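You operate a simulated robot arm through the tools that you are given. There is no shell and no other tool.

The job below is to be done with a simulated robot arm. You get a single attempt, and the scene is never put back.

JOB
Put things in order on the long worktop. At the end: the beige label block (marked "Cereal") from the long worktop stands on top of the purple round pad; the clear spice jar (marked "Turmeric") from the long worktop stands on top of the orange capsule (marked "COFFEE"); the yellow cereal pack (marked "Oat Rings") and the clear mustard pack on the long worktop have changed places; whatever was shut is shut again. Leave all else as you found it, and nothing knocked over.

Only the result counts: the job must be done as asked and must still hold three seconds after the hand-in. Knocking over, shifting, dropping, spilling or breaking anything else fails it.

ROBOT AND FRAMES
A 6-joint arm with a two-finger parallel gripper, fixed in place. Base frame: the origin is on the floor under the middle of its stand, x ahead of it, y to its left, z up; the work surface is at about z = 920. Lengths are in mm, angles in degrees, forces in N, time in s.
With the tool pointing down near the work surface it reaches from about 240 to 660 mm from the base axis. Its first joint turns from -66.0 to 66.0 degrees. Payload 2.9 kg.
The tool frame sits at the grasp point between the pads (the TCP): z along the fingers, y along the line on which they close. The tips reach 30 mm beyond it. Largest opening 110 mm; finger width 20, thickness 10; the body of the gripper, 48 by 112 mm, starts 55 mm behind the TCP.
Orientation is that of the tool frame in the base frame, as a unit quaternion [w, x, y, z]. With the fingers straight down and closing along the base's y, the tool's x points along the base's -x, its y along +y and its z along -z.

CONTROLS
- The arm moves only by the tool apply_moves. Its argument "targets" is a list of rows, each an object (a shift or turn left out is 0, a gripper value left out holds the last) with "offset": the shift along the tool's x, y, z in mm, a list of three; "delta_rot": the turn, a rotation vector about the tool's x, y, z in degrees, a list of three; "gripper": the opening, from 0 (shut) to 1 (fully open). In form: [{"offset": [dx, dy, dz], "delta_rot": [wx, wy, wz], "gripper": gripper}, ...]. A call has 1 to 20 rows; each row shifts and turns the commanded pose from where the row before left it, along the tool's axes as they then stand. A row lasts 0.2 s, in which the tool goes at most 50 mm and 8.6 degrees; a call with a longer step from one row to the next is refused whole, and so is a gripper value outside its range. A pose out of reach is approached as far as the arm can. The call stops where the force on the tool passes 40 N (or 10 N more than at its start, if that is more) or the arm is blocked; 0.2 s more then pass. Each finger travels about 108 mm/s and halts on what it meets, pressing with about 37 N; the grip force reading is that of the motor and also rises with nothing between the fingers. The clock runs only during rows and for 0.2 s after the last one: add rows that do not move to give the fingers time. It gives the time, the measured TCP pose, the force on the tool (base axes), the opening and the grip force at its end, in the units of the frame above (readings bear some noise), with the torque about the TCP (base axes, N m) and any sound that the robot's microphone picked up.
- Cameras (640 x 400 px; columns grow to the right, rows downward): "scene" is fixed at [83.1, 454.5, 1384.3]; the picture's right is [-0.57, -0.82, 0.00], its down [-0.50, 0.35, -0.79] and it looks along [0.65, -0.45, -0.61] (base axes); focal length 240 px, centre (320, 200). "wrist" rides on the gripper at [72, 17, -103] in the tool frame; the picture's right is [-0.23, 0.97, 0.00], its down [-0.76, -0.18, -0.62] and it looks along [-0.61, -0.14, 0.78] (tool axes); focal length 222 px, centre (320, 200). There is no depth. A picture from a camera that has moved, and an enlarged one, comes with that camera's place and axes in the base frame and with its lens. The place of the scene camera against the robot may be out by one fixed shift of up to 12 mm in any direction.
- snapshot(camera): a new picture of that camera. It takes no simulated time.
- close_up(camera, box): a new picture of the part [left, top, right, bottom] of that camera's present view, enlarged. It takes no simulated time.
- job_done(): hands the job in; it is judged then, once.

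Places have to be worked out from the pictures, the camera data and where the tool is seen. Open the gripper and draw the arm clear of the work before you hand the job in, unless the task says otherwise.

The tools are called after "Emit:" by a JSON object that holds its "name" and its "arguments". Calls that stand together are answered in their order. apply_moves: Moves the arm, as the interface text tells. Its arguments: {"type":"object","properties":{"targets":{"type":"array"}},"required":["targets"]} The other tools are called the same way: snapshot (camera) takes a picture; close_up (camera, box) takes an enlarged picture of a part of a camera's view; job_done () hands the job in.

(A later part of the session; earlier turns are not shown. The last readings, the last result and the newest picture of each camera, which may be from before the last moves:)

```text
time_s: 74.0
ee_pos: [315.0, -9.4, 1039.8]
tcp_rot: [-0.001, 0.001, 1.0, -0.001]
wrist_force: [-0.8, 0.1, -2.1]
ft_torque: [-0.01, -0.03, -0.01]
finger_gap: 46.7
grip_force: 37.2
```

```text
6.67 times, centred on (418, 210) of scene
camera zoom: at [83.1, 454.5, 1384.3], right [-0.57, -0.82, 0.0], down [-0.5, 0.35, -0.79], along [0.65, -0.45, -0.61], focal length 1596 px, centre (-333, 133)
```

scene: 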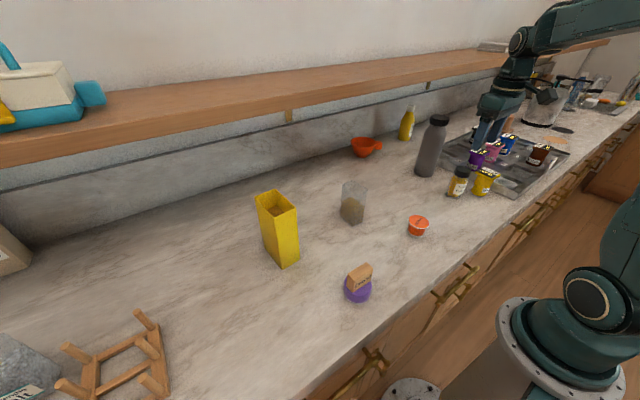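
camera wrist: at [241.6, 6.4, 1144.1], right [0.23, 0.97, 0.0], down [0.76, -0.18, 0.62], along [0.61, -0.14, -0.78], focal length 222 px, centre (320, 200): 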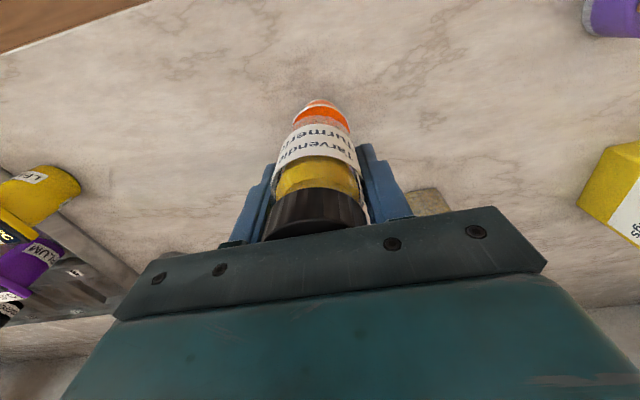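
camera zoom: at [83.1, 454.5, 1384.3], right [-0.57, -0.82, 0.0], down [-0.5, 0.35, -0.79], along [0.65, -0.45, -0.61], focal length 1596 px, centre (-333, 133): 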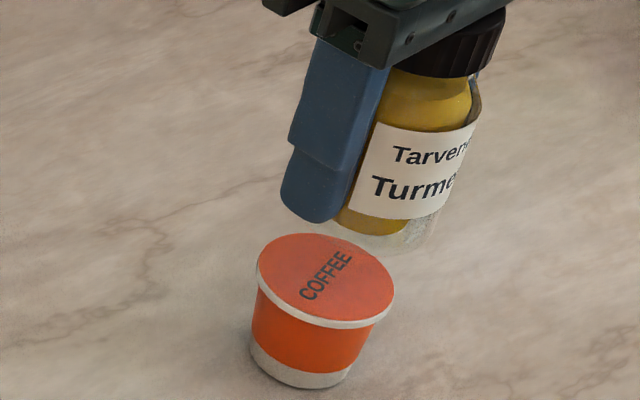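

The jar is over the capsule with the wrist view suggesting good centring, but the scene view hints at a lateral offset. I enlarge both views to resolve this before lowering.

Emit:
{"name": "close_up", "arguments": {"camera": "scene", "box": [386, 180, 450, 240]}}

Emit:
{"name": "close_up", "arguments": {"camera": "wrist", "box": [280, 90, 360, 140]}}

Emit:
{"name": "close_up", "arguments": {"camera": "wrist", "box": [250, 110, 390, 240]}}

```text
6.67 times, centred on (418, 210) of scene
camera zoom: at [83.1, 454.5, 1384.3], right [-0.57, -0.82, 0.0], down [-0.5, 0.35, -0.79], along [0.65, -0.45, -0.61], focal length 1596 px, centre (-333, 133)
```

zoom: 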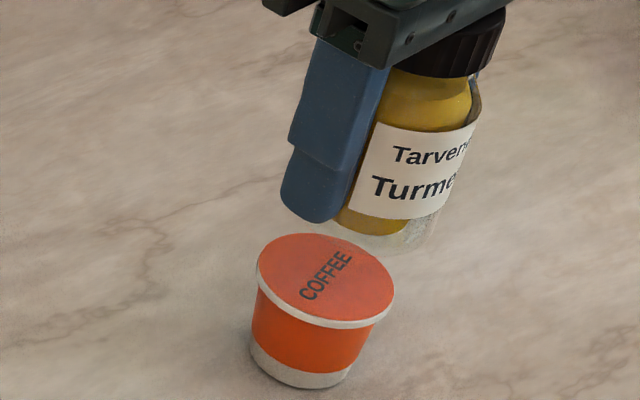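

```text
8.00 times, centred on (320, 115) of wrist
camera zoom: at [241.6, 6.4, 1144.1], right [0.23, 0.97, 0.0], down [0.76, -0.18, 0.62], along [0.61, -0.14, -0.78], focal length 1777 px, centre (320, 880)
```

zoom: 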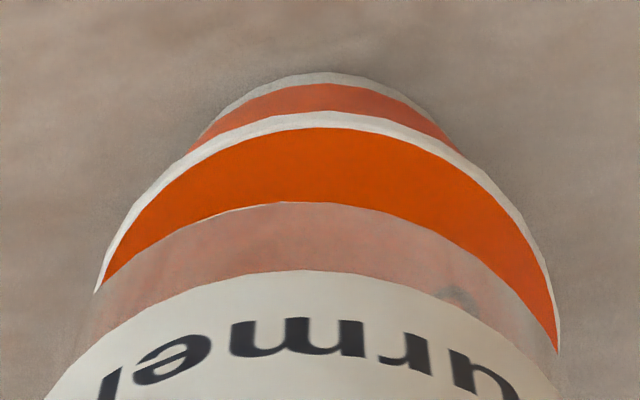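

```text
3.08 times, centred on (320, 175) of wrist
camera zoom: at [241.6, 6.4, 1144.1], right [0.23, 0.97, 0.0], down [0.76, -0.18, 0.62], along [0.61, -0.14, -0.78], focal length 684 px, centre (320, 277)
```

zoom: 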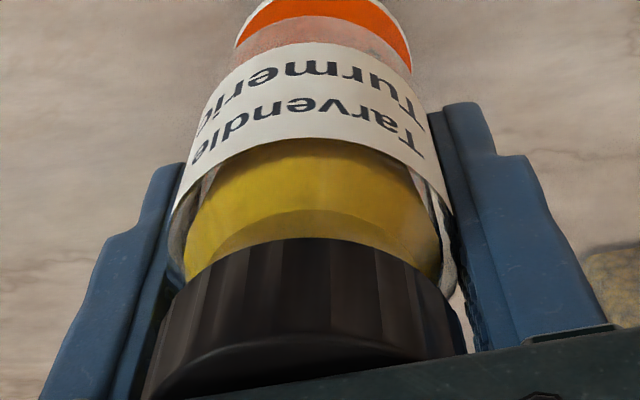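

Wrist estimates put the jar axis about 4 mm nearer the robot than the tool axis and the capsule about 1–2 mm beyond it. I zoom further in the scene view to cross-check before any correction.

Emit:
{"name": "close_up", "arguments": {"camera": "scene", "box": [400, 185, 440, 210]}}

Emit:
{"name": "close_up", "arguments": {"camera": "scene", "box": [400, 210, 440, 235]}}

```text
16.00 times, centred on (420, 198) of scene
camera zoom: at [83.1, 454.5, 1384.3], right [-0.57, -0.82, 0.0], down [-0.5, 0.35, -0.79], along [0.65, -0.45, -0.61], focal length 3831 px, centre (-1280, 240)
```

zoom: 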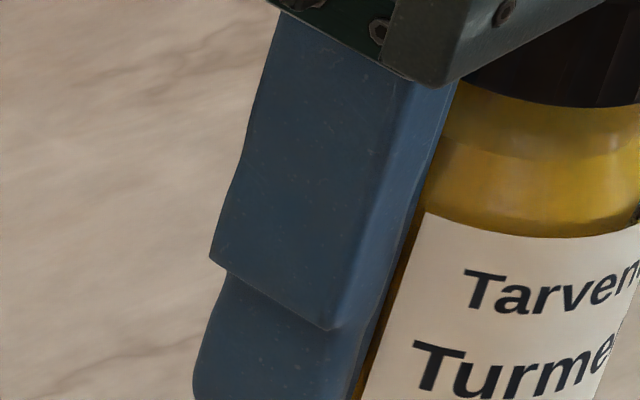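

```text
16.00 times, centred on (420, 222) of scene
camera zoom: at [83.1, 454.5, 1384.3], right [-0.57, -0.82, 0.0], down [-0.5, 0.35, -0.79], along [0.65, -0.45, -0.61], focal length 3831 px, centre (-1280, -160)
```

zoom: 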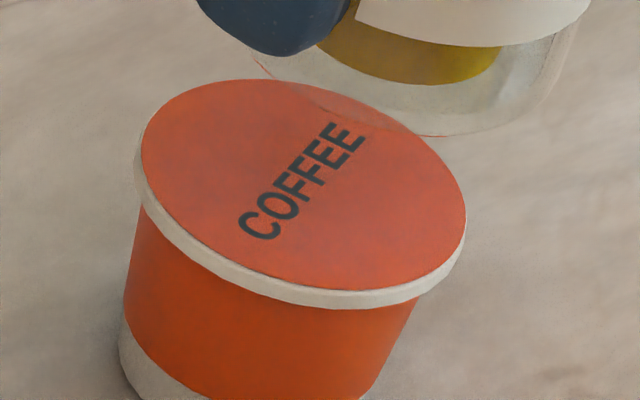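

Both views agree that the jar needs to go about 6–7 mm further from the robot. I shift by 6.5 mm and lower to leave a gap of roughly 6 mm, then compare the circles again.

Emit:
{"name": "apply_moves", "arguments": {"targets": [{"offset": [-2, 0, 0]}, {"offset": [-3, 0, 0]}, {"offset": [-1.5, 0, 0]}, {"offset": [0, 0, 5]}, {"offset": [0, 0, 8]}, {"offset": [0, 0, 8]}, {"offset": [0, 0, 6]}, {"offset": [0, 0, 3]}, {"offset": [0, 0, 0]}, {"offset": [0, 0, 0]}]}}

Emit:
{"name": "close_up", "arguments": {"camera": "scene", "box": [394, 200, 442, 230]}}

Emit:
{"name": "close_up", "arguments": {"camera": "wrist", "box": [280, 90, 360, 140]}}

```text
time_s: 76.2
ee_pos: [320.6, -11.2, 1008.5]
tcp_rot: [-0.002, 0.0, 1.0, -0.001]
wrist_force: [0.3, 0.3, -3.3]
ft_torque: [0.01, -0.01, -0.02]
finger_gap: 46.8
grip_force: 36.8
```

```text
13.33 times, centred on (418, 215) of scene
camera zoom: at [83.1, 454.5, 1384.3], right [-0.57, -0.82, 0.0], down [-0.5, 0.35, -0.79], along [0.65, -0.45, -0.61], focal length 3193 px, centre (-987, 0)
```

zoom: 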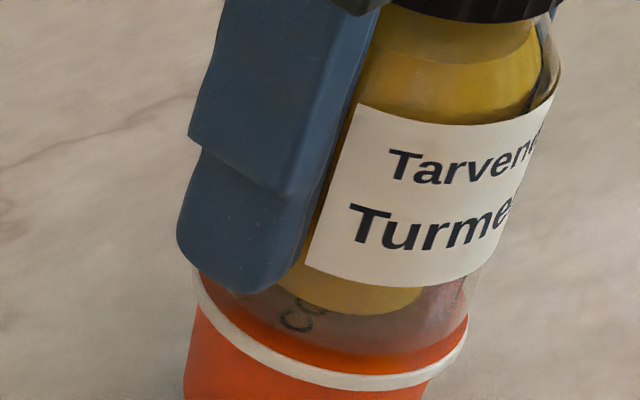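

```text
8.00 times, centred on (320, 115) of wrist
camera zoom: at [247.0, 6.6, 1113.1], right [0.23, 0.97, 0.0], down [0.76, -0.18, 0.62], along [0.6, -0.14, -0.78], focal length 1777 px, centre (320, 880)
```

zoom: 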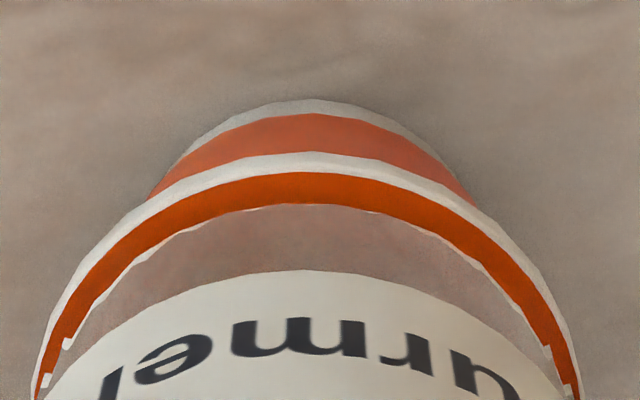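

The jar's and capsule's circles are now nearly concentric in both views (within 1–2 mm). I nudge 1 mm outward and lower in small steps, watching for contact.

Emit:
{"name": "apply_moves", "arguments": {"targets": [{"offset": [-1, 0, 0]}, {"offset": [0, 0, 1]}, {"offset": [0, 0, 1]}, {"offset": [0, 0, 1]}, {"offset": [0, 0, 0]}]}}

Emit:
{"name": "apply_moves", "arguments": {"targets": [{"offset": [0, 0, 0.6]}, {"offset": [0, 0, 0.6]}, {"offset": [0, 0, 0]}]}}

Emit:
{"name": "apply_moves", "arguments": {"targets": [{"offset": [0, 0, 0.6]}, {"offset": [0, 0, 0]}]}}

```text
time_s: 77.4
ee_pos: [322.9, -10.2, 1006.6]
tcp_rot: [-0.001, 0.001, 1.0, -0.001]
wrist_force: [-2.0, -0.2, 15.0]
ft_torque: [0.03, 0.18, 0.0]
finger_gap: 47.1
grip_force: 36.6
```

```text
time_s: 78.2
ee_pos: [322.9, -10.1, 1006.0]
tcp_rot: [-0.001, 0.001, 1.0, 0.0]
wrist_force: [2.3, 0.6, 18.3]
ft_torque: [0.14, -0.07, 0.04]
finger_gap: 46.7
grip_force: 37.2
```

```text
time_s: 78.8
ee_pos: [322.2, -12.1, 1005.0]
tcp_rot: [-0.002, 0.0, 1.0, -0.002]
wrist_force: [1.9, -0.6, 21.7]
ft_torque: [-0.12, 0.1, 0.04]
finger_gap: 46.5
grip_force: 36.5
```

Contact was met at z≈1006.5, and the force is now about 22 N. I stop and look before releasing.

Emit:
{"name": "close_up", "arguments": {"camera": "scene", "box": [394, 195, 442, 240]}}

Emit:
{"name": "close_up", "arguments": {"camera": "wrist", "box": [270, 80, 370, 142]}}

Emit:
{"name": "snapshot", "arguments": {"camera": "scene"}}

```text
8.89 times, centred on (418, 218) of scene
camera zoom: at [82.9, 454.5, 1384.3], right [-0.57, -0.82, 0.0], down [-0.5, 0.35, -0.79], along [0.65, -0.45, -0.61], focal length 2128 px, centre (-551, 44)
```

zoom: 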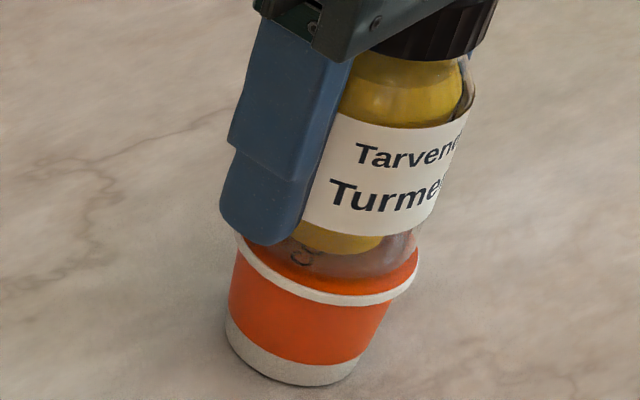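

```text
6.40 times, centred on (320, 111) of wrist
camera zoom: at [248.4, 5.5, 1109.0], right [0.23, 0.97, 0.0], down [0.76, -0.18, 0.62], along [0.61, -0.14, -0.78], focal length 1422 px, centre (320, 770)
```

zoom: 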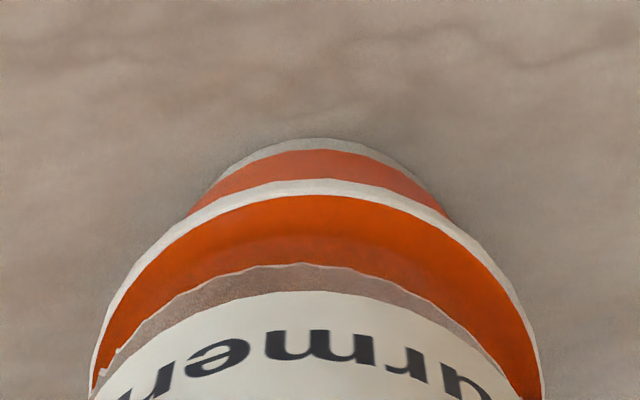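

```text
taken
```

scene: 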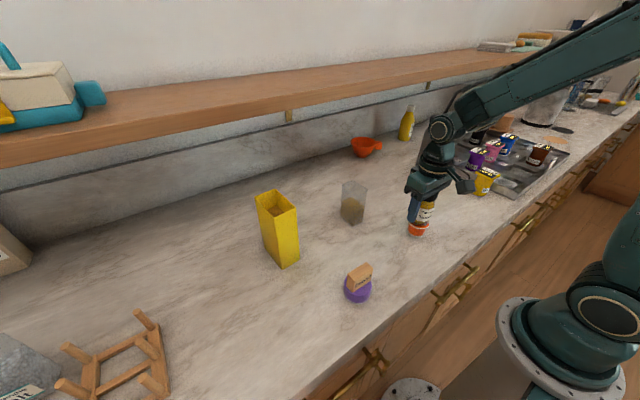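

Pressing has righted a slight tilt of the jar in the grip, so it now sits about 5 mm too far out relative to the capsule. I raise it 4 mm, and look at the jar edge again before correcting.

Emit:
{"name": "apply_moves", "arguments": {"targets": [{"offset": [0, 0, -1]}, {"offset": [0, 0, -1]}, {"offset": [0, 0, -1.5]}, {"offset": [0, 0, -1.5]}, {"offset": [0, 0, 0]}, {"offset": [0, 0, 0]}]}}

Emit:
{"name": "close_up", "arguments": {"camera": "wrist", "box": [280, 90, 360, 140]}}

Emit:
{"name": "close_up", "arguments": {"camera": "wrist", "box": [250, 110, 390, 240]}}

Emit:
{"name": "close_up", "arguments": {"camera": "scene", "box": [394, 200, 442, 230]}}

```text
time_s: 80.2
ee_pos: [321.6, -10.1, 1009.9]
tcp_rot: [-0.001, 0.001, 1.0, -0.001]
wrist_force: [0.1, -0.1, -2.6]
ft_torque: [-0.01, 0.01, 0.01]
finger_gap: 46.7
grip_force: 37.3
```

```text
8.00 times, centred on (320, 115) of wrist
camera zoom: at [248.0, 5.4, 1113.7], right [0.23, 0.97, 0.0], down [0.76, -0.18, 0.62], along [0.6, -0.14, -0.78], focal length 1777 px, centre (320, 880)
```

zoom: 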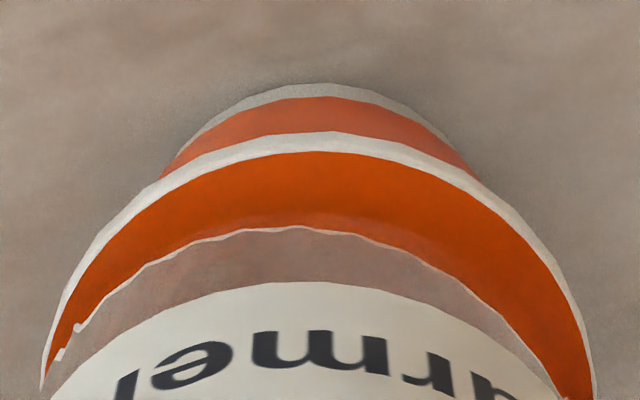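

```text
3.08 times, centred on (320, 175) of wrist
camera zoom: at [248.0, 5.4, 1113.7], right [0.23, 0.97, 0.0], down [0.76, -0.18, 0.62], along [0.6, -0.14, -0.78], focal length 684 px, centre (320, 277)
```

zoom: 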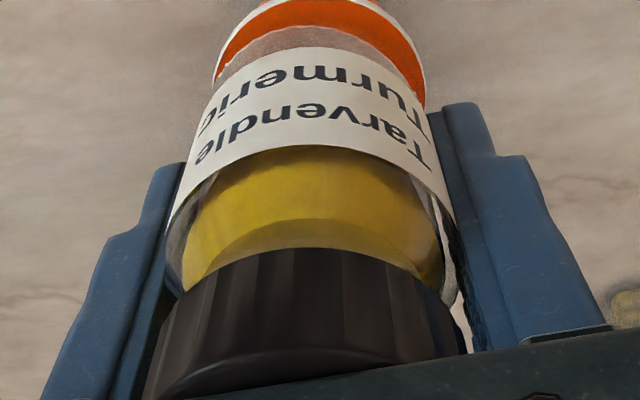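

```text
13.33 times, centred on (418, 215) of scene
camera zoom: at [83.1, 454.5, 1384.3], right [-0.57, -0.82, 0.0], down [-0.5, 0.35, -0.79], along [0.65, -0.45, -0.61], focal length 3193 px, centre (-987, 0)
```

zoom: 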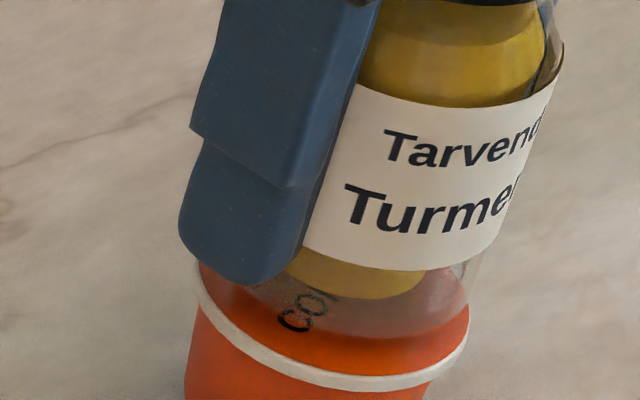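

The jar slid up about 2.5 mm in the grip while pressing and is upright; contact height puts the capsule top at about z=965. The views suggest the jar is about 1.5 mm off in each direction, so I correct (+1.5, +1.5) and lower carefully.

Emit:
{"name": "apply_moves", "arguments": {"targets": [{"offset": [0.7, 0.7, 0]}, {"offset": [0.8, 0.8, 0]}, {"offset": [0, 0, 1]}, {"offset": [0, 0, 1]}, {"offset": [0, 0, 0.7]}, {"offset": [0, 0, 0]}]}}

Emit:
{"name": "close_up", "arguments": {"camera": "wrist", "box": [280, 90, 360, 140]}}

Emit:
{"name": "close_up", "arguments": {"camera": "scene", "box": [394, 200, 442, 230]}}

```text
time_s: 81.6
ee_pos: [320.0, -9.0, 1006.3]
tcp_rot: [-0.002, 0.001, 1.0, -0.001]
wrist_force: [0.7, 0.5, -2.2]
ft_torque: [-0.04, -0.05, 0.01]
finger_gap: 46.2
grip_force: 36.6
```

```text
8.00 times, centred on (320, 115) of wrist
camera zoom: at [247.2, 7.3, 1111.4], right [0.23, 0.97, 0.0], down [0.76, -0.18, 0.62], along [0.6, -0.14, -0.78], focal length 1777 px, centre (320, 880)
```

zoom: 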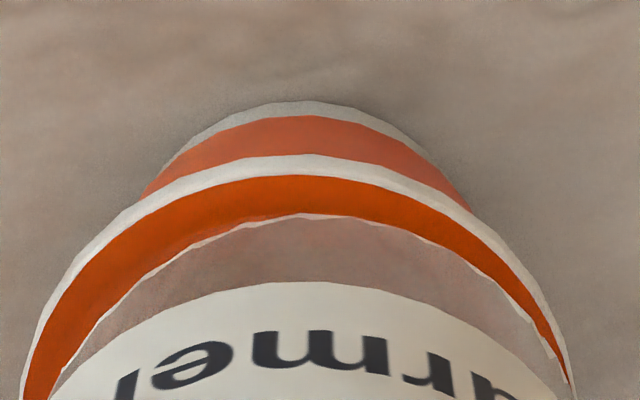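

```text
13.33 times, centred on (418, 215) of scene
camera zoom: at [83.1, 454.5, 1384.3], right [-0.57, -0.82, 0.0], down [-0.5, 0.35, -0.79], along [0.65, -0.45, -0.61], focal length 3193 px, centre (-987, 0)
```

zoom: 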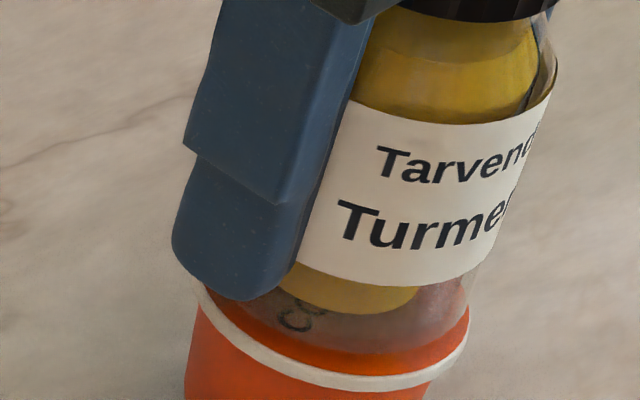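

The circles look concentric within about 1–2 mm now. I lower in half-millimetre steps until light contact.

Emit:
{"name": "apply_moves", "arguments": {"targets": [{"offset": [0, 0, 0.5]}, {"offset": [0, 0, 0]}]}}

Emit:
{"name": "apply_moves", "arguments": {"targets": [{"offset": [0, 0, 0.4]}, {"offset": [0, 0, 0]}]}}

```text
time_s: 82.2
ee_pos: [320.3, -8.8, 1006.1]
tcp_rot: [-0.001, 0.002, 1.0, 0.0]
wrist_force: [0.3, 0.1, -2.8]
ft_torque: [-0.01, -0.01, 0.01]
finger_gap: 46.5
grip_force: 36.7
```

```text
time_s: 82.8
ee_pos: [320.9, -8.4, 1005.8]
tcp_rot: [-0.001, 0.001, 1.0, -0.001]
wrist_force: [0.2, -0.4, -1.9]
ft_torque: [-0.01, 0.0, -0.01]
finger_gap: 46.6
grip_force: 37.1
```

No contact yet (only the jar's weight reads). I continue in small single steps.

Emit:
{"name": "apply_moves", "arguments": {"targets": [{"offset": [0, 0, 0.5]}, {"offset": [0, 0, 0]}]}}

Emit:
{"name": "apply_moves", "arguments": {"targets": [{"offset": [0, 0, 0.4]}, {"offset": [0, 0, 0]}]}}

```text
time_s: 83.4
ee_pos: [321.9, -8.8, 1005.4]
tcp_rot: [-0.001, 0.001, 1.0, 0.0]
wrist_force: [-0.7, 0.1, 0.6]
ft_torque: [-0.06, 0.01, -0.04]
finger_gap: 46.6
grip_force: 36.2
```

```text
time_s: 84.0
ee_pos: [321.5, -8.8, 1006.8]
tcp_rot: [0.0, 0.001, 1.0, 0.0]
wrist_force: [0.8, -1.1, 6.9]
ft_torque: [0.0, 0.03, 0.0]
finger_gap: 46.7
grip_force: 36.9
```

Light contact (about 9 N, no torque). I relieve a little, open the gripper gradually, and check that the jar stands.

Emit:
{"name": "apply_moves", "arguments": {"targets": [{"offset": [0, 0, -0.3]}, {"gripper": 0.44}, {"gripper": 0.46}, {"gripper": 0.5}, {"gripper": 0.55}, {"gripper": 0.62}, {"offset": [0, 0, 0]}]}}

Emit:
{"name": "close_up", "arguments": {"camera": "scene", "box": [390, 180, 454, 240]}}

Emit:
{"name": "snapshot", "arguments": {"camera": "wrist"}}

```text
time_s: 85.6
ee_pos: [320.2, -9.1, 1005.2]
tcp_rot: [-0.001, 0.001, 1.0, 0.0]
wrist_force: [0.7, -0.3, 0.3]
ft_torque: [-0.02, 0.0, 0.02]
finger_gap: 68.1
grip_force: 0.0
```

```text
6.67 times, centred on (422, 210) of scene
camera zoom: at [83.1, 454.5, 1384.3], right [-0.57, -0.82, 0.0], down [-0.5, 0.35, -0.79], along [0.65, -0.45, -0.61], focal length 1596 px, centre (-360, 133)
```

zoom: 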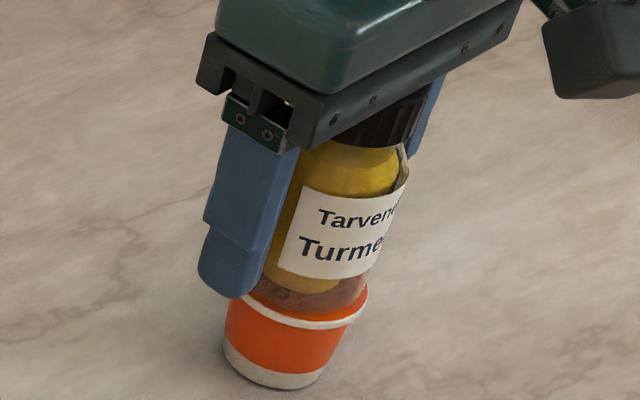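

```text
taken
camera wrist: at [247.5, 7.6, 1109.7], right [0.23, 0.97, 0.0], down [0.76, -0.18, 0.62], along [0.61, -0.14, -0.78], focal length 222 px, centre (320, 200)
```

wrist: 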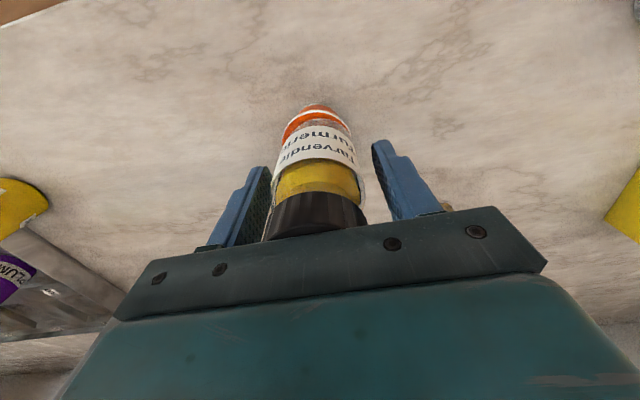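

The jar stands upright on the capsule with clearance to both fingers. I retreat straight up, gently at first.

Emit:
{"name": "apply_moves", "arguments": {"targets": [{"offset": [0, 0, -5]}, {"offset": [0, 0, -10]}, {"offset": [0, 0, -20]}, {"offset": [0, 0, -30]}, {"offset": [0, 0, -40]}, {"offset": [0, 0, -30]}, {"offset": [0, 0, 0]}, {"offset": [0, 0, 0]}]}}

Emit:
{"name": "close_up", "arguments": {"camera": "scene", "box": [390, 180, 454, 240]}}

Emit:
{"name": "snapshot", "arguments": {"camera": "wrist"}}

Emit:
{"name": "close_up", "arguments": {"camera": "wrist", "box": [260, 70, 380, 145]}}

```text
time_s: 87.4
ee_pos: [320.2, -10.2, 1141.4]
tcp_rot: [-0.001, 0.001, 1.0, -0.001]
wrist_force: [0.0, 0.7, -0.1]
ft_torque: [0.01, 0.02, -0.01]
finger_gap: 68.3
grip_force: 0.1
```

```text
6.67 times, centred on (422, 210) of scene
camera zoom: at [83.1, 454.5, 1384.3], right [-0.57, -0.82, 0.0], down [-0.5, 0.35, -0.79], along [0.65, -0.45, -0.61], focal length 1596 px, centre (-360, 133)
```

zoom: 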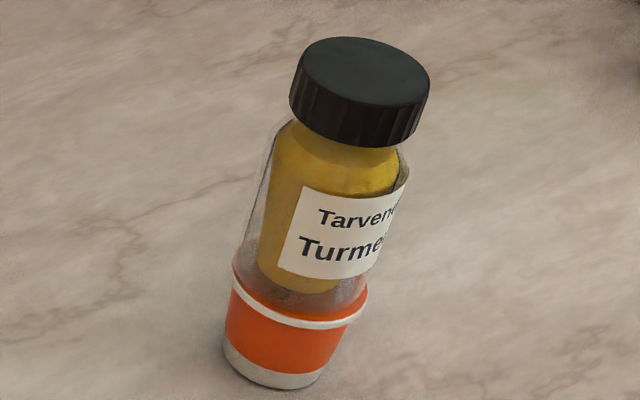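

```text
taken
camera wrist: at [247.0, 6.5, 1245.5], right [0.23, 0.97, 0.0], down [0.76, -0.18, 0.62], along [0.6, -0.14, -0.78], focal length 222 px, centre (320, 200)
```

wrist: 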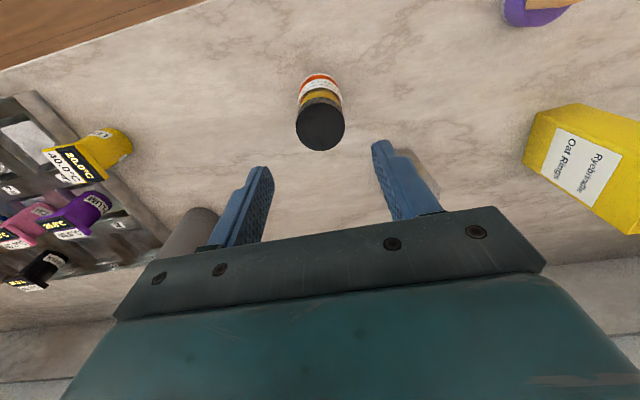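

```text
5.33 times, centred on (320, 108) of wrist
camera zoom: at [247.0, 6.5, 1245.5], right [0.23, 0.97, 0.0], down [0.76, -0.18, 0.62], along [0.6, -0.14, -0.78], focal length 1185 px, centre (320, 693)
```

zoom: 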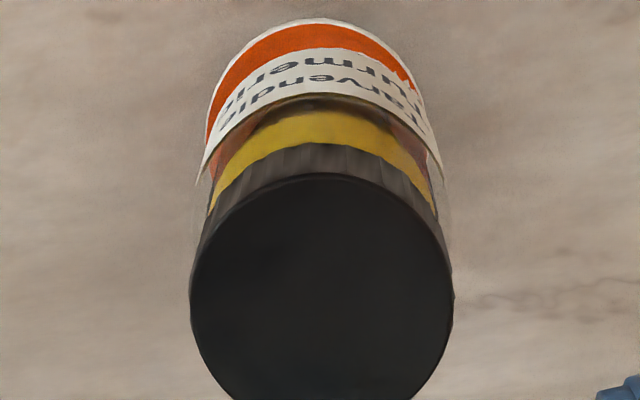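

The jar stands straight and well centred on the capsule. Now the swap: I move to a viewpoint over the mustard pack at about (430, 78, 1150) to measure it.

Emit:
{"name": "apply_moves", "arguments": {"targets": [{"offset": [-27.5, 22, -2.25]}, {"offset": [-27.5, 22, -2.25]}, {"offset": [-27.5, 22, -2.25]}, {"offset": [-27.5, 22, -2.25], "gripper": 0.8}, {"offset": [0, 0, 0]}, {"offset": [0, 0, 0]}]}}

Emit:
{"name": "snapshot", "arguments": {"camera": "wrist"}}

Emit:
{"name": "close_up", "arguments": {"camera": "wrist", "box": [250, 70, 390, 160]}}

Emit:
{"name": "close_up", "arguments": {"camera": "scene", "box": [320, 170, 384, 235]}}

```text
time_s: 88.8
ee_pos: [429.6, 78.9, 1149.4]
tcp_rot: [-0.001, 0.001, 1.0, -0.001]
wrist_force: [-0.1, -0.4, 0.5]
ft_torque: [-0.01, 0.02, 0.01]
finger_gap: 88.0
grip_force: 0.0
```

```text
taken
camera wrist: at [356.5, 94.9, 1253.5], right [0.23, 0.97, 0.0], down [0.76, -0.18, 0.62], along [0.6, -0.14, -0.78], focal length 222 px, centre (320, 200)
```

wrist: 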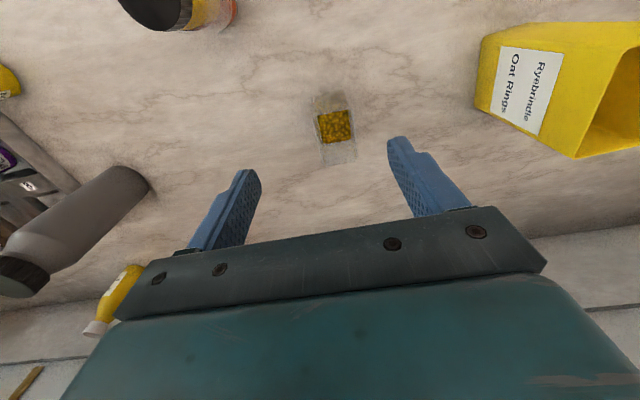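

```text
4.44 times, centred on (320, 115) of wrist
camera zoom: at [356.5, 94.9, 1253.5], right [0.23, 0.97, 0.0], down [0.76, -0.18, 0.62], along [0.6, -0.14, -0.78], focal length 987 px, centre (320, 578)
```

zoom: 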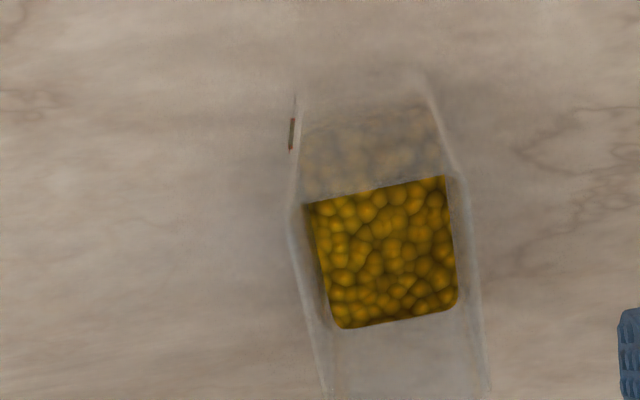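

```text
6.15 times, centred on (352, 202) of scene
camera zoom: at [83.1, 454.5, 1384.3], right [-0.57, -0.82, 0.0], down [-0.5, 0.35, -0.79], along [0.65, -0.45, -0.61], focal length 1474 px, centre (123, 185)
```

zoom: 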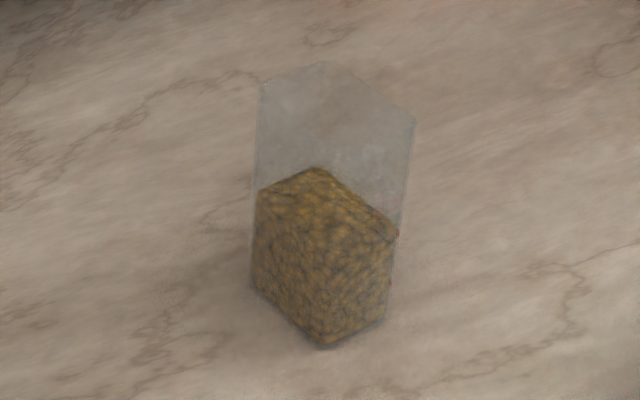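

The mustard pack is an open clear box roughly 39 mm (y) × 50 mm (x) × 113 mm tall with seeds about half-way up. I enlarge the lower portion to locate its far edge.

Emit:
{"name": "close_up", "arguments": {"camera": "wrist", "box": [270, 85, 390, 185]}}

Emit:
{"name": "close_up", "arguments": {"camera": "wrist", "box": [290, 130, 380, 186]}}

Emit:
{"name": "close_up", "arguments": {"camera": "wrist", "box": [290, 80, 380, 136]}}

```text
4.00 times, centred on (330, 135) of wrist
camera zoom: at [356.5, 94.9, 1253.5], right [0.23, 0.97, 0.0], down [0.76, -0.18, 0.62], along [0.6, -0.14, -0.78], focal length 888 px, centre (280, 460)
```

zoom: 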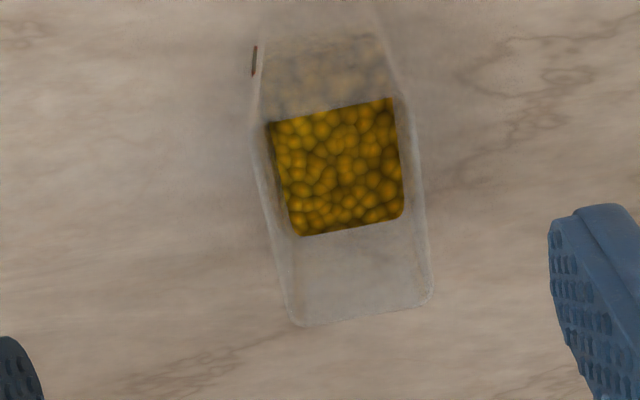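

```text
7.11 times, centred on (335, 158) of wrist
camera zoom: at [356.5, 94.9, 1253.5], right [0.23, 0.97, 0.0], down [0.76, -0.18, 0.62], along [0.6, -0.14, -0.78], focal length 1580 px, centre (213, 499)
```

zoom: 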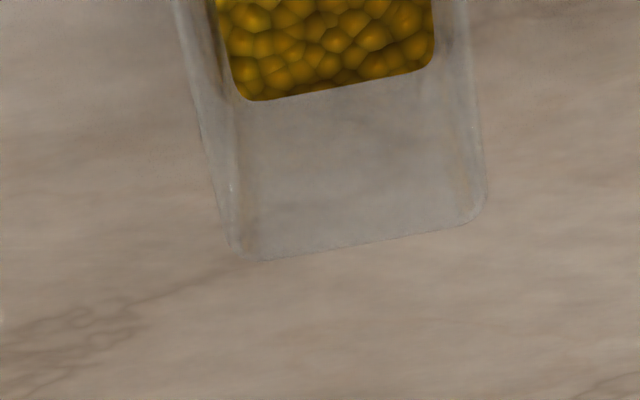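

```text
7.11 times, centred on (335, 108) of wrist
camera zoom: at [356.5, 94.9, 1253.5], right [0.23, 0.97, 0.0], down [0.76, -0.18, 0.62], along [0.6, -0.14, -0.78], focal length 1580 px, centre (213, 854)
```

zoom: 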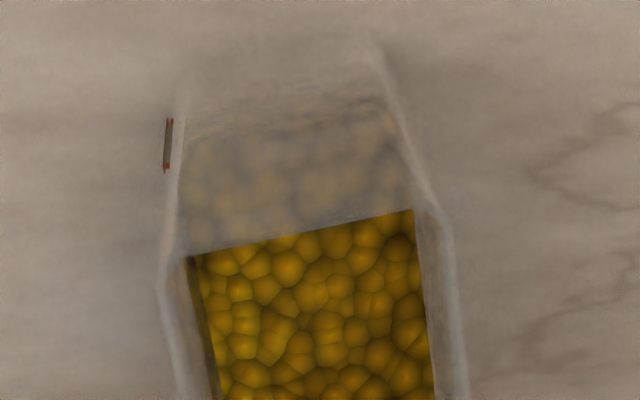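

The mustard pack's centre is about (455, 90), axis-aligned, 38 mm in y by 55 mm in x, with its top at about z=1033. Before moving anything I also measure the yellow pack from above.

Emit:
{"name": "apply_moves", "arguments": {"targets": [{"offset": [2, 44.4, -6.1]}, {"offset": [2, 44.4, -6.1]}, {"offset": [2, 44.4, -6.1]}, {"offset": [2, 44.4, -6.1]}, {"offset": [2, 44.4, -6.1]}, {"offset": [0, 0, 0]}, {"offset": [0, 0, 0]}]}}

Emit:
{"name": "snapshot", "arguments": {"camera": "wrist"}}

Emit:
{"name": "close_up", "arguments": {"camera": "wrist", "box": [250, 80, 410, 180]}}

Emit:
{"name": "close_up", "arguments": {"camera": "scene", "box": [240, 180, 320, 280]}}

```text
time_s: 90.4
ee_pos: [420.1, 300.7, 1176.2]
tcp_rot: [-0.001, 0.001, 1.0, 0.0]
wrist_force: [-0.4, -0.2, 0.0]
ft_torque: [-0.05, 0.04, 0.02]
finger_gap: 88.0
grip_force: 0.1
```

```text
taken
camera wrist: at [347.6, 316.9, 1281.6], right [0.23, 0.97, 0.0], down [0.76, -0.18, 0.62], along [0.6, -0.14, -0.78], focal length 222 px, centre (320, 200)
```

wrist: 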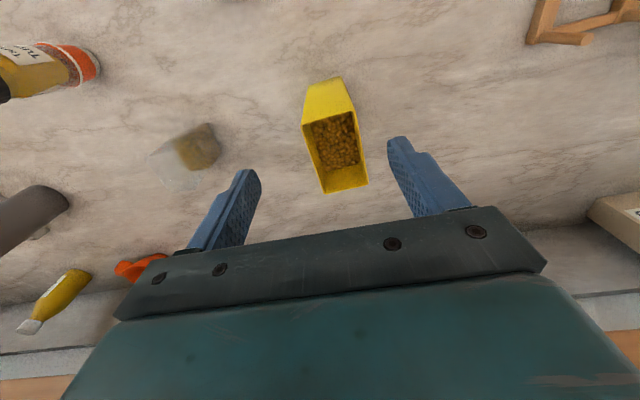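

```text
4.00 times, centred on (330, 130) of wrist
camera zoom: at [347.6, 316.9, 1281.6], right [0.23, 0.97, 0.0], down [0.76, -0.18, 0.62], along [0.6, -0.14, -0.78], focal length 888 px, centre (280, 480)
```

zoom: 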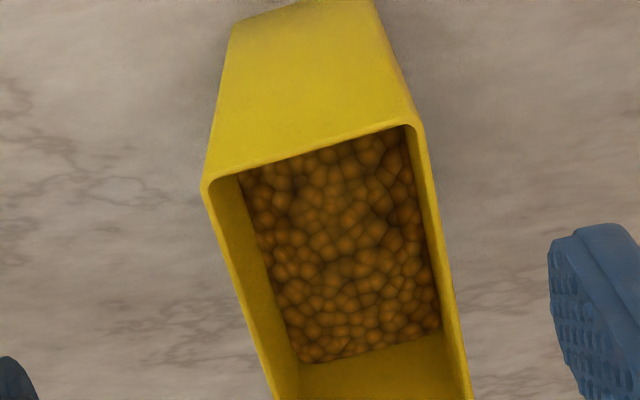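

```text
4.00 times, centred on (280, 230) of scene
camera zoom: at [83.1, 454.5, 1384.3], right [-0.57, -0.82, 0.0], down [-0.5, 0.35, -0.79], along [0.65, -0.45, -0.61], focal length 958 px, centre (480, 80)
```

zoom: 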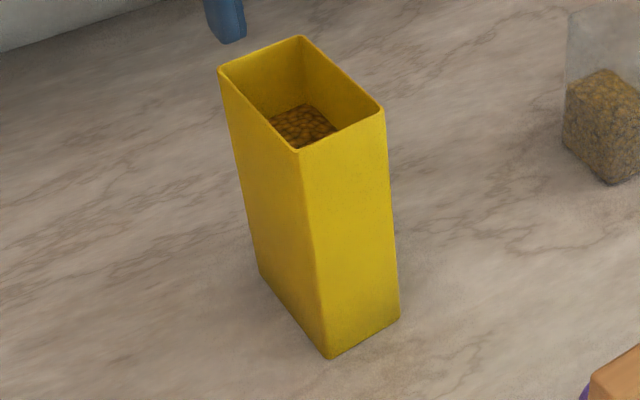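

I take two finer enlargements of the yellow pack's near and far rims.

Emit:
{"name": "close_up", "arguments": {"camera": "wrist", "box": [285, 70, 375, 126]}}

Emit:
{"name": "close_up", "arguments": {"camera": "wrist", "box": [295, 145, 385, 201]}}

```text
7.11 times, centred on (330, 98) of wrist
camera zoom: at [347.6, 316.9, 1281.6], right [0.23, 0.97, 0.0], down [0.76, -0.18, 0.62], along [0.6, -0.14, -0.78], focal length 1580 px, centre (249, 925)
```

zoom: 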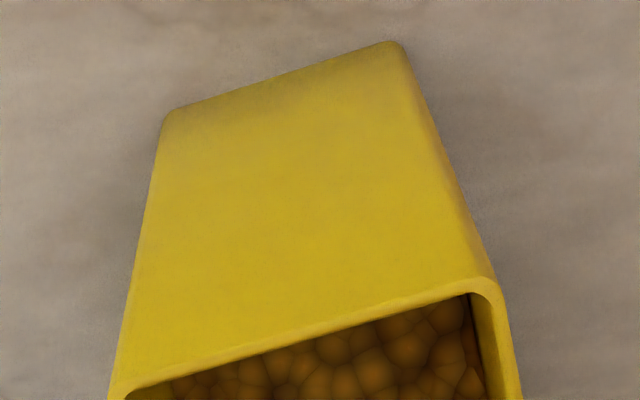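

```text
7.11 times, centred on (340, 173) of wrist
camera zoom: at [347.6, 316.9, 1281.6], right [0.23, 0.97, 0.0], down [0.76, -0.18, 0.62], along [0.6, -0.14, -0.78], focal length 1580 px, centre (178, 392)
```

zoom: 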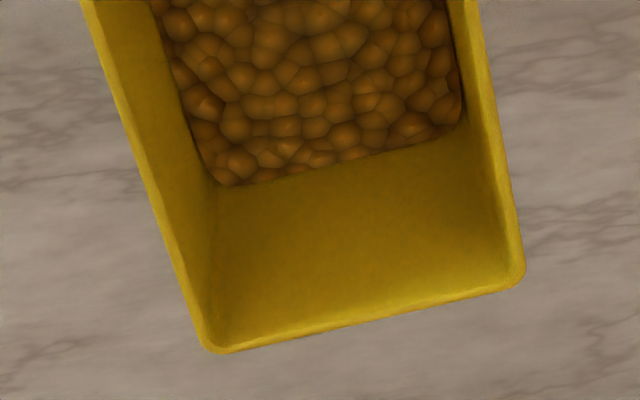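

Yellow pack: centre about (457, 310), 51 × 84 mm, top z≈1077, turned about 2°. Mustard: centre (455, 90). I go back above the mustard pack and stop with the tips above its rim to check alignment.

Emit:
{"name": "apply_moves", "arguments": {"targets": [{"offset": [-7.06, -42.02, 0]}, {"offset": [-7.06, -42.02, 0]}, {"offset": [-7.06, -42.02, 0]}, {"offset": [-7.06, -42.02, 0]}, {"offset": [-7.06, -42.02, 0]}, {"offset": [0, 0, 30], "gripper": 0.6}, {"offset": [0, 0, 30]}, {"offset": [0, 0, 28]}, {"offset": [0, 0, 0]}, {"offset": [0, 0, 0]}]}}

Emit:
{"name": "snapshot", "arguments": {"camera": "wrist"}}

Emit:
{"name": "close_up", "arguments": {"camera": "wrist", "box": [230, 90, 410, 202]}}

Emit:
{"name": "close_up", "arguments": {"camera": "scene", "box": [300, 130, 400, 240]}}

```text
time_s: 92.6
ee_pos: [456.5, 91.5, 1091.4]
tcp_rot: [-0.001, 0.0, 1.0, 0.0]
wrist_force: [0.4, 1.1, -0.3]
ft_torque: [-0.01, -0.03, 0.05]
finger_gap: 66.1
grip_force: 0.1
```

```text
taken
camera wrist: at [383.5, 107.3, 1195.8], right [0.23, 0.97, 0.0], down [0.76, -0.18, 0.62], along [0.6, -0.14, -0.78], focal length 222 px, centre (320, 200)
```

wrist: 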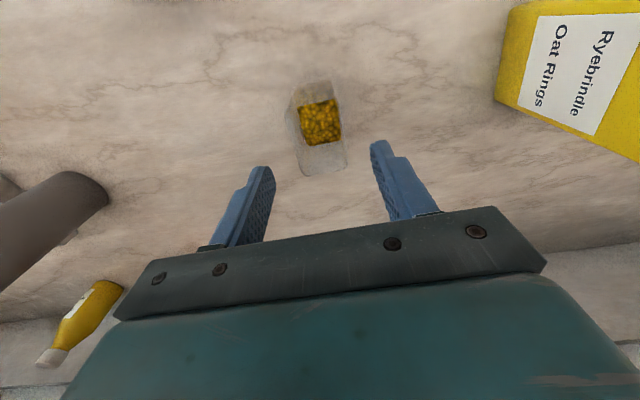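

```text
3.56 times, centred on (320, 146) of wrist
camera zoom: at [383.5, 107.3, 1195.8], right [0.23, 0.97, 0.0], down [0.76, -0.18, 0.62], along [0.6, -0.14, -0.78], focal length 790 px, centre (320, 392)
```

zoom: 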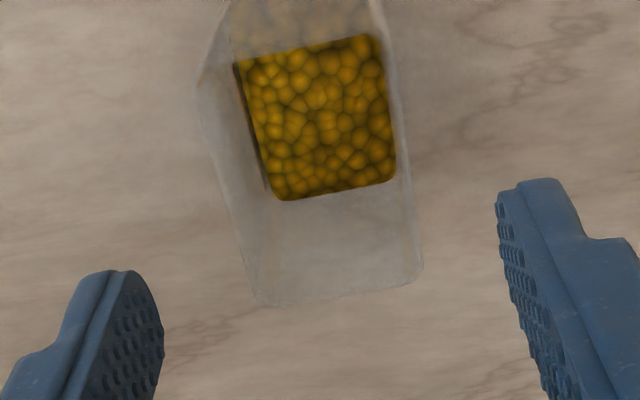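

```text
3.64 times, centred on (350, 185) of scene
camera zoom: at [83.1, 454.5, 1384.3], right [-0.57, -0.82, 0.0], down [-0.5, 0.35, -0.79], along [0.65, -0.45, -0.61], focal length 871 px, centre (211, 254)
```

zoom: 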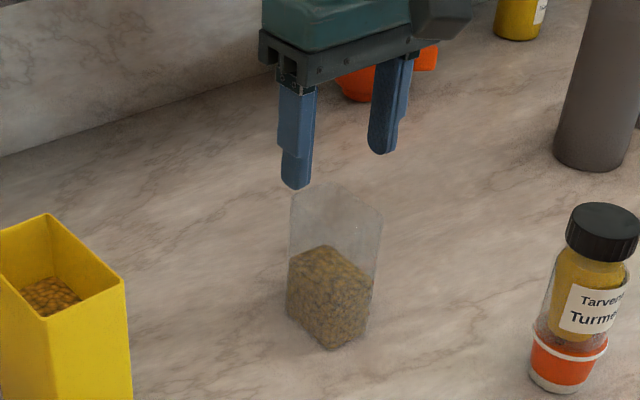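

The pack is centred laterally (within 0.5 mm). I descend so the tips are at about z=957, overlapping the filled part, keeping the palm above the rim.

Emit:
{"name": "apply_moves", "arguments": {"targets": [{"offset": [0, 0, 25]}, {"offset": [0, 0, 25]}, {"offset": [0, 0, 25]}, {"offset": [0, 0, 18]}, {"offset": [0, 0, 9]}, {"offset": [0, 0, 0]}, {"offset": [0, 0, 0]}]}}

Emit:
{"name": "snapshot", "arguments": {"camera": "wrist"}}

Emit:
{"name": "close_up", "arguments": {"camera": "scene", "box": [310, 150, 400, 240]}}

```text
time_s: 94.2
ee_pos: [457.4, 90.5, 990.4]
tcp_rot: [-0.001, 0.001, 1.0, -0.001]
wrist_force: [-0.7, -0.2, -0.2]
ft_torque: [0.0, -0.02, -0.02]
finger_gap: 65.9
grip_force: 0.1
```

```text
taken
camera wrist: at [383.8, 106.7, 1094.7], right [0.23, 0.97, 0.0], down [0.76, -0.18, 0.62], along [0.6, -0.14, -0.78], focal length 222 px, centre (320, 200)
```

wrist: 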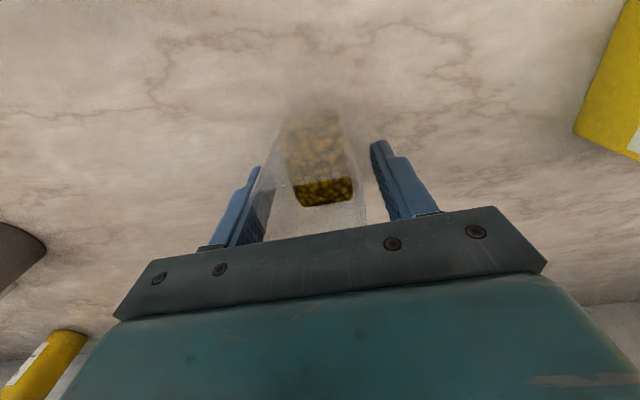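

```text
4.44 times, centred on (355, 195) of scene
camera zoom: at [83.1, 454.5, 1384.3], right [-0.57, -0.82, 0.0], down [-0.5, 0.35, -0.79], along [0.65, -0.45, -0.61], focal length 1064 px, centre (164, 222)
```

zoom: 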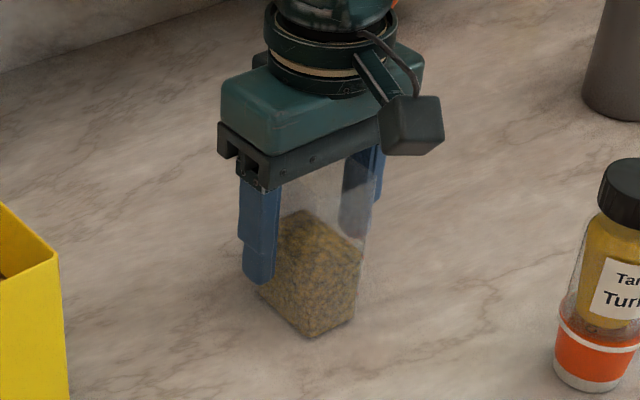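

Fingers straddle the pack, palm clear of the rim. I close gently and lift 15 mm slowly as a test.

Emit:
{"name": "apply_moves", "arguments": {"targets": [{"gripper": 0.42}, {"gripper": 0.37}, {"gripper": 0.3}, {"gripper": 0.3}, {"gripper": 0.3}, {"gripper": 0.3}]}}

Emit:
{"name": "apply_moves", "arguments": {"targets": [{"offset": [0, 0, -2]}, {"offset": [0, 0, -3]}, {"offset": [0, 0, -5]}, {"offset": [0, 0, -5]}, {"offset": [0, 0, 0]}, {"offset": [0, 0, 0]}]}}

Emit:
{"name": "snapshot", "arguments": {"camera": "wrist"}}

Emit:
{"name": "close_up", "arguments": {"camera": "scene", "box": [310, 150, 400, 240]}}

```text
time_s: 95.6
ee_pos: [456.6, 89.4, 990.4]
tcp_rot: [-0.001, 0.001, 1.0, -0.001]
wrist_force: [-0.8, 1.4, -0.1]
ft_torque: [0.14, 0.02, -0.04]
finger_gap: 41.5
grip_force: 37.0
```

```text
time_s: 97.0
ee_pos: [457.5, 91.1, 1006.4]
tcp_rot: [-0.002, 0.001, 1.0, -0.001]
wrist_force: [-0.8, 0.4, -1.7]
ft_torque: [0.0, 0.0, 0.0]
finger_gap: 41.7
grip_force: 37.1
```

```text
taken
camera wrist: at [383.5, 106.9, 1109.4], right [0.23, 0.97, 0.0], down [0.76, -0.18, 0.62], along [0.61, -0.14, -0.78], focal length 222 px, centre (320, 200)
```

wrist: 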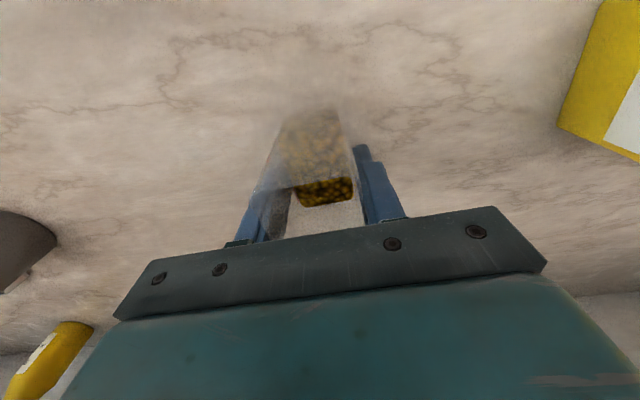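

```text
4.44 times, centred on (355, 195) of scene
camera zoom: at [83.1, 454.5, 1384.3], right [-0.57, -0.82, 0.0], down [-0.5, 0.35, -0.79], along [0.65, -0.45, -0.61], focal length 1064 px, centre (164, 222)
```

zoom: 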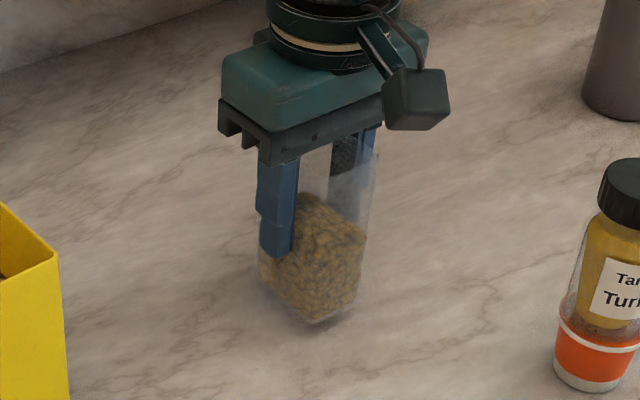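

Firm hold (41.5 mm). I raise it slightly more and carry it slowly to the temporary spot near (520, 200).

Emit:
{"name": "apply_moves", "arguments": {"targets": [{"offset": [0, 0, -4]}, {"offset": [0, 0, -6]}, {"offset": [0, 0, -3]}, {"offset": [-2.5, 4.35, 0]}, {"offset": [-5, 8.69, 0]}, {"offset": [-7.5, 13.04, 0]}, {"offset": [-9, 15.64, 0]}, {"offset": [-9, 15.64, 0]}, {"offset": [-9, 15.64, 0]}, {"offset": [-7.5, 13.04, 0]}, {"offset": [-6, 10.43, 0]}, {"offset": [-4, 6.95, 0]}, {"offset": [-2.5, 4.35, 0]}, {"offset": [-1, 1.74, 0]}, {"offset": [0, 0, 0]}]}}

Emit:
{"name": "snapshot", "arguments": {"camera": "wrist"}}

Emit:
{"name": "snapshot", "arguments": {"camera": "scene"}}

```text
time_s: 100.2
ee_pos: [518.6, 200.1, 1016.9]
tcp_rot: [-0.001, 0.001, 1.0, -0.001]
wrist_force: [-0.2, 0.7, -1.9]
ft_torque: [0.0, 0.02, -0.01]
finger_gap: 41.6
grip_force: 37.0
```

```text
taken
camera wrist: at [445.4, 217.4, 1121.2], right [0.23, 0.97, 0.0], down [0.76, -0.18, 0.62], along [0.61, -0.14, -0.78], focal length 222 px, centre (320, 200)
```

wrist: 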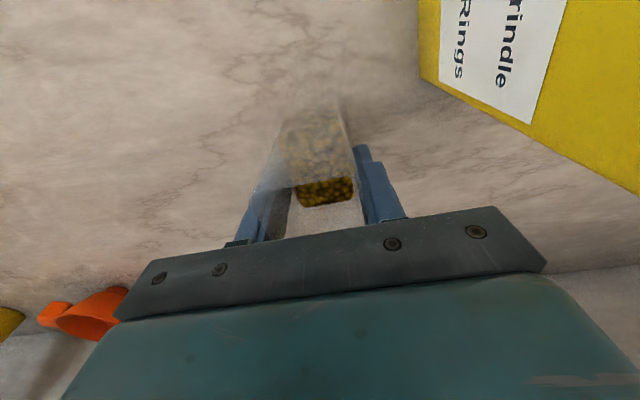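

```text
taken
```

scene: 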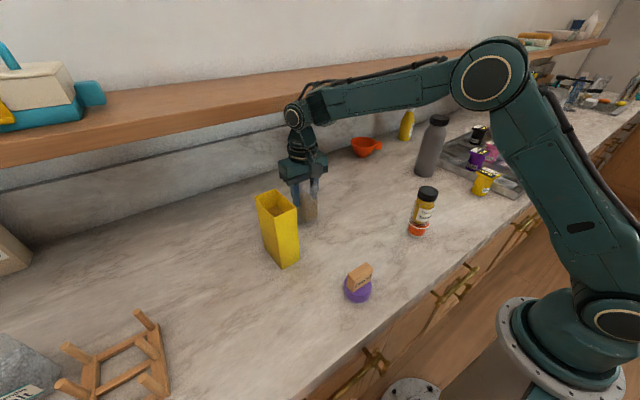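

Stable. I lower it to just above the surface, then down in small steps to contact.

Emit:
{"name": "apply_moves", "arguments": {"targets": [{"offset": [0, 0, 5]}, {"offset": [0, 0, 8]}, {"offset": [0, 0, 6]}, {"offset": [0, 0, 4]}, {"offset": [0, 0, 1.5]}, {"offset": [0, 0, 0]}]}}

Emit:
{"name": "apply_moves", "arguments": {"targets": [{"offset": [0, 0, 0.8]}, {"offset": [0, 0, 0.7]}, {"offset": [0, 0, 0]}]}}

Emit:
{"name": "apply_moves", "arguments": {"targets": [{"offset": [0, 0, 0.6]}, {"offset": [0, 0, 0]}]}}

```text
time_s: 101.6
ee_pos: [519.6, 199.0, 992.0]
tcp_rot: [-0.001, 0.001, 1.0, 0.0]
wrist_force: [-0.4, 0.4, -0.5]
ft_torque: [-0.03, 0.0, 0.02]
finger_gap: 41.8
grip_force: 36.9
```

```text
time_s: 102.4
ee_pos: [519.5, 199.6, 990.4]
tcp_rot: [-0.001, 0.001, 1.0, -0.001]
wrist_force: [0.4, -0.2, -1.5]
ft_torque: [0.0, -0.01, 0.04]
finger_gap: 41.6
grip_force: 37.2
```

```text
time_s: 103.0
ee_pos: [520.0, 200.2, 991.2]
tcp_rot: [-0.001, 0.001, 1.0, -0.001]
wrist_force: [0.7, -0.2, -0.1]
ft_torque: [0.0, -0.02, 0.01]
finger_gap: 42.0
grip_force: 36.8
```

Nearly there; force is beginning to lift off the weight. One or two more half-millimetre steps.

Emit:
{"name": "apply_moves", "arguments": {"targets": [{"offset": [0, 0, 0.6]}, {"offset": [0, 0, 0]}]}}

Emit:
{"name": "close_up", "arguments": {"camera": "scene", "box": [270, 150, 360, 240]}}

```text
time_s: 103.6
ee_pos: [520.0, 198.7, 990.9]
tcp_rot: [-0.001, 0.0, 1.0, 0.0]
wrist_force: [-0.2, 3.4, 4.3]
ft_torque: [0.19, 0.2, -0.09]
finger_gap: 41.7
grip_force: 37.3
```

```text
4.44 times, centred on (315, 195) of scene
camera zoom: at [83.0, 454.6, 1384.2], right [-0.57, -0.82, 0.0], down [-0.5, 0.35, -0.79], along [0.65, -0.45, -0.61], focal length 1064 px, centre (342, 222)
```

zoom: 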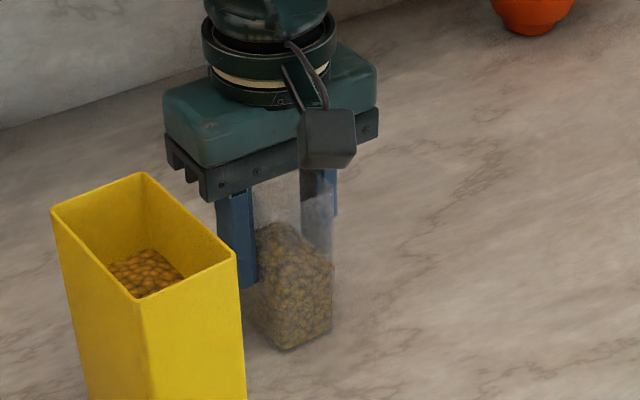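

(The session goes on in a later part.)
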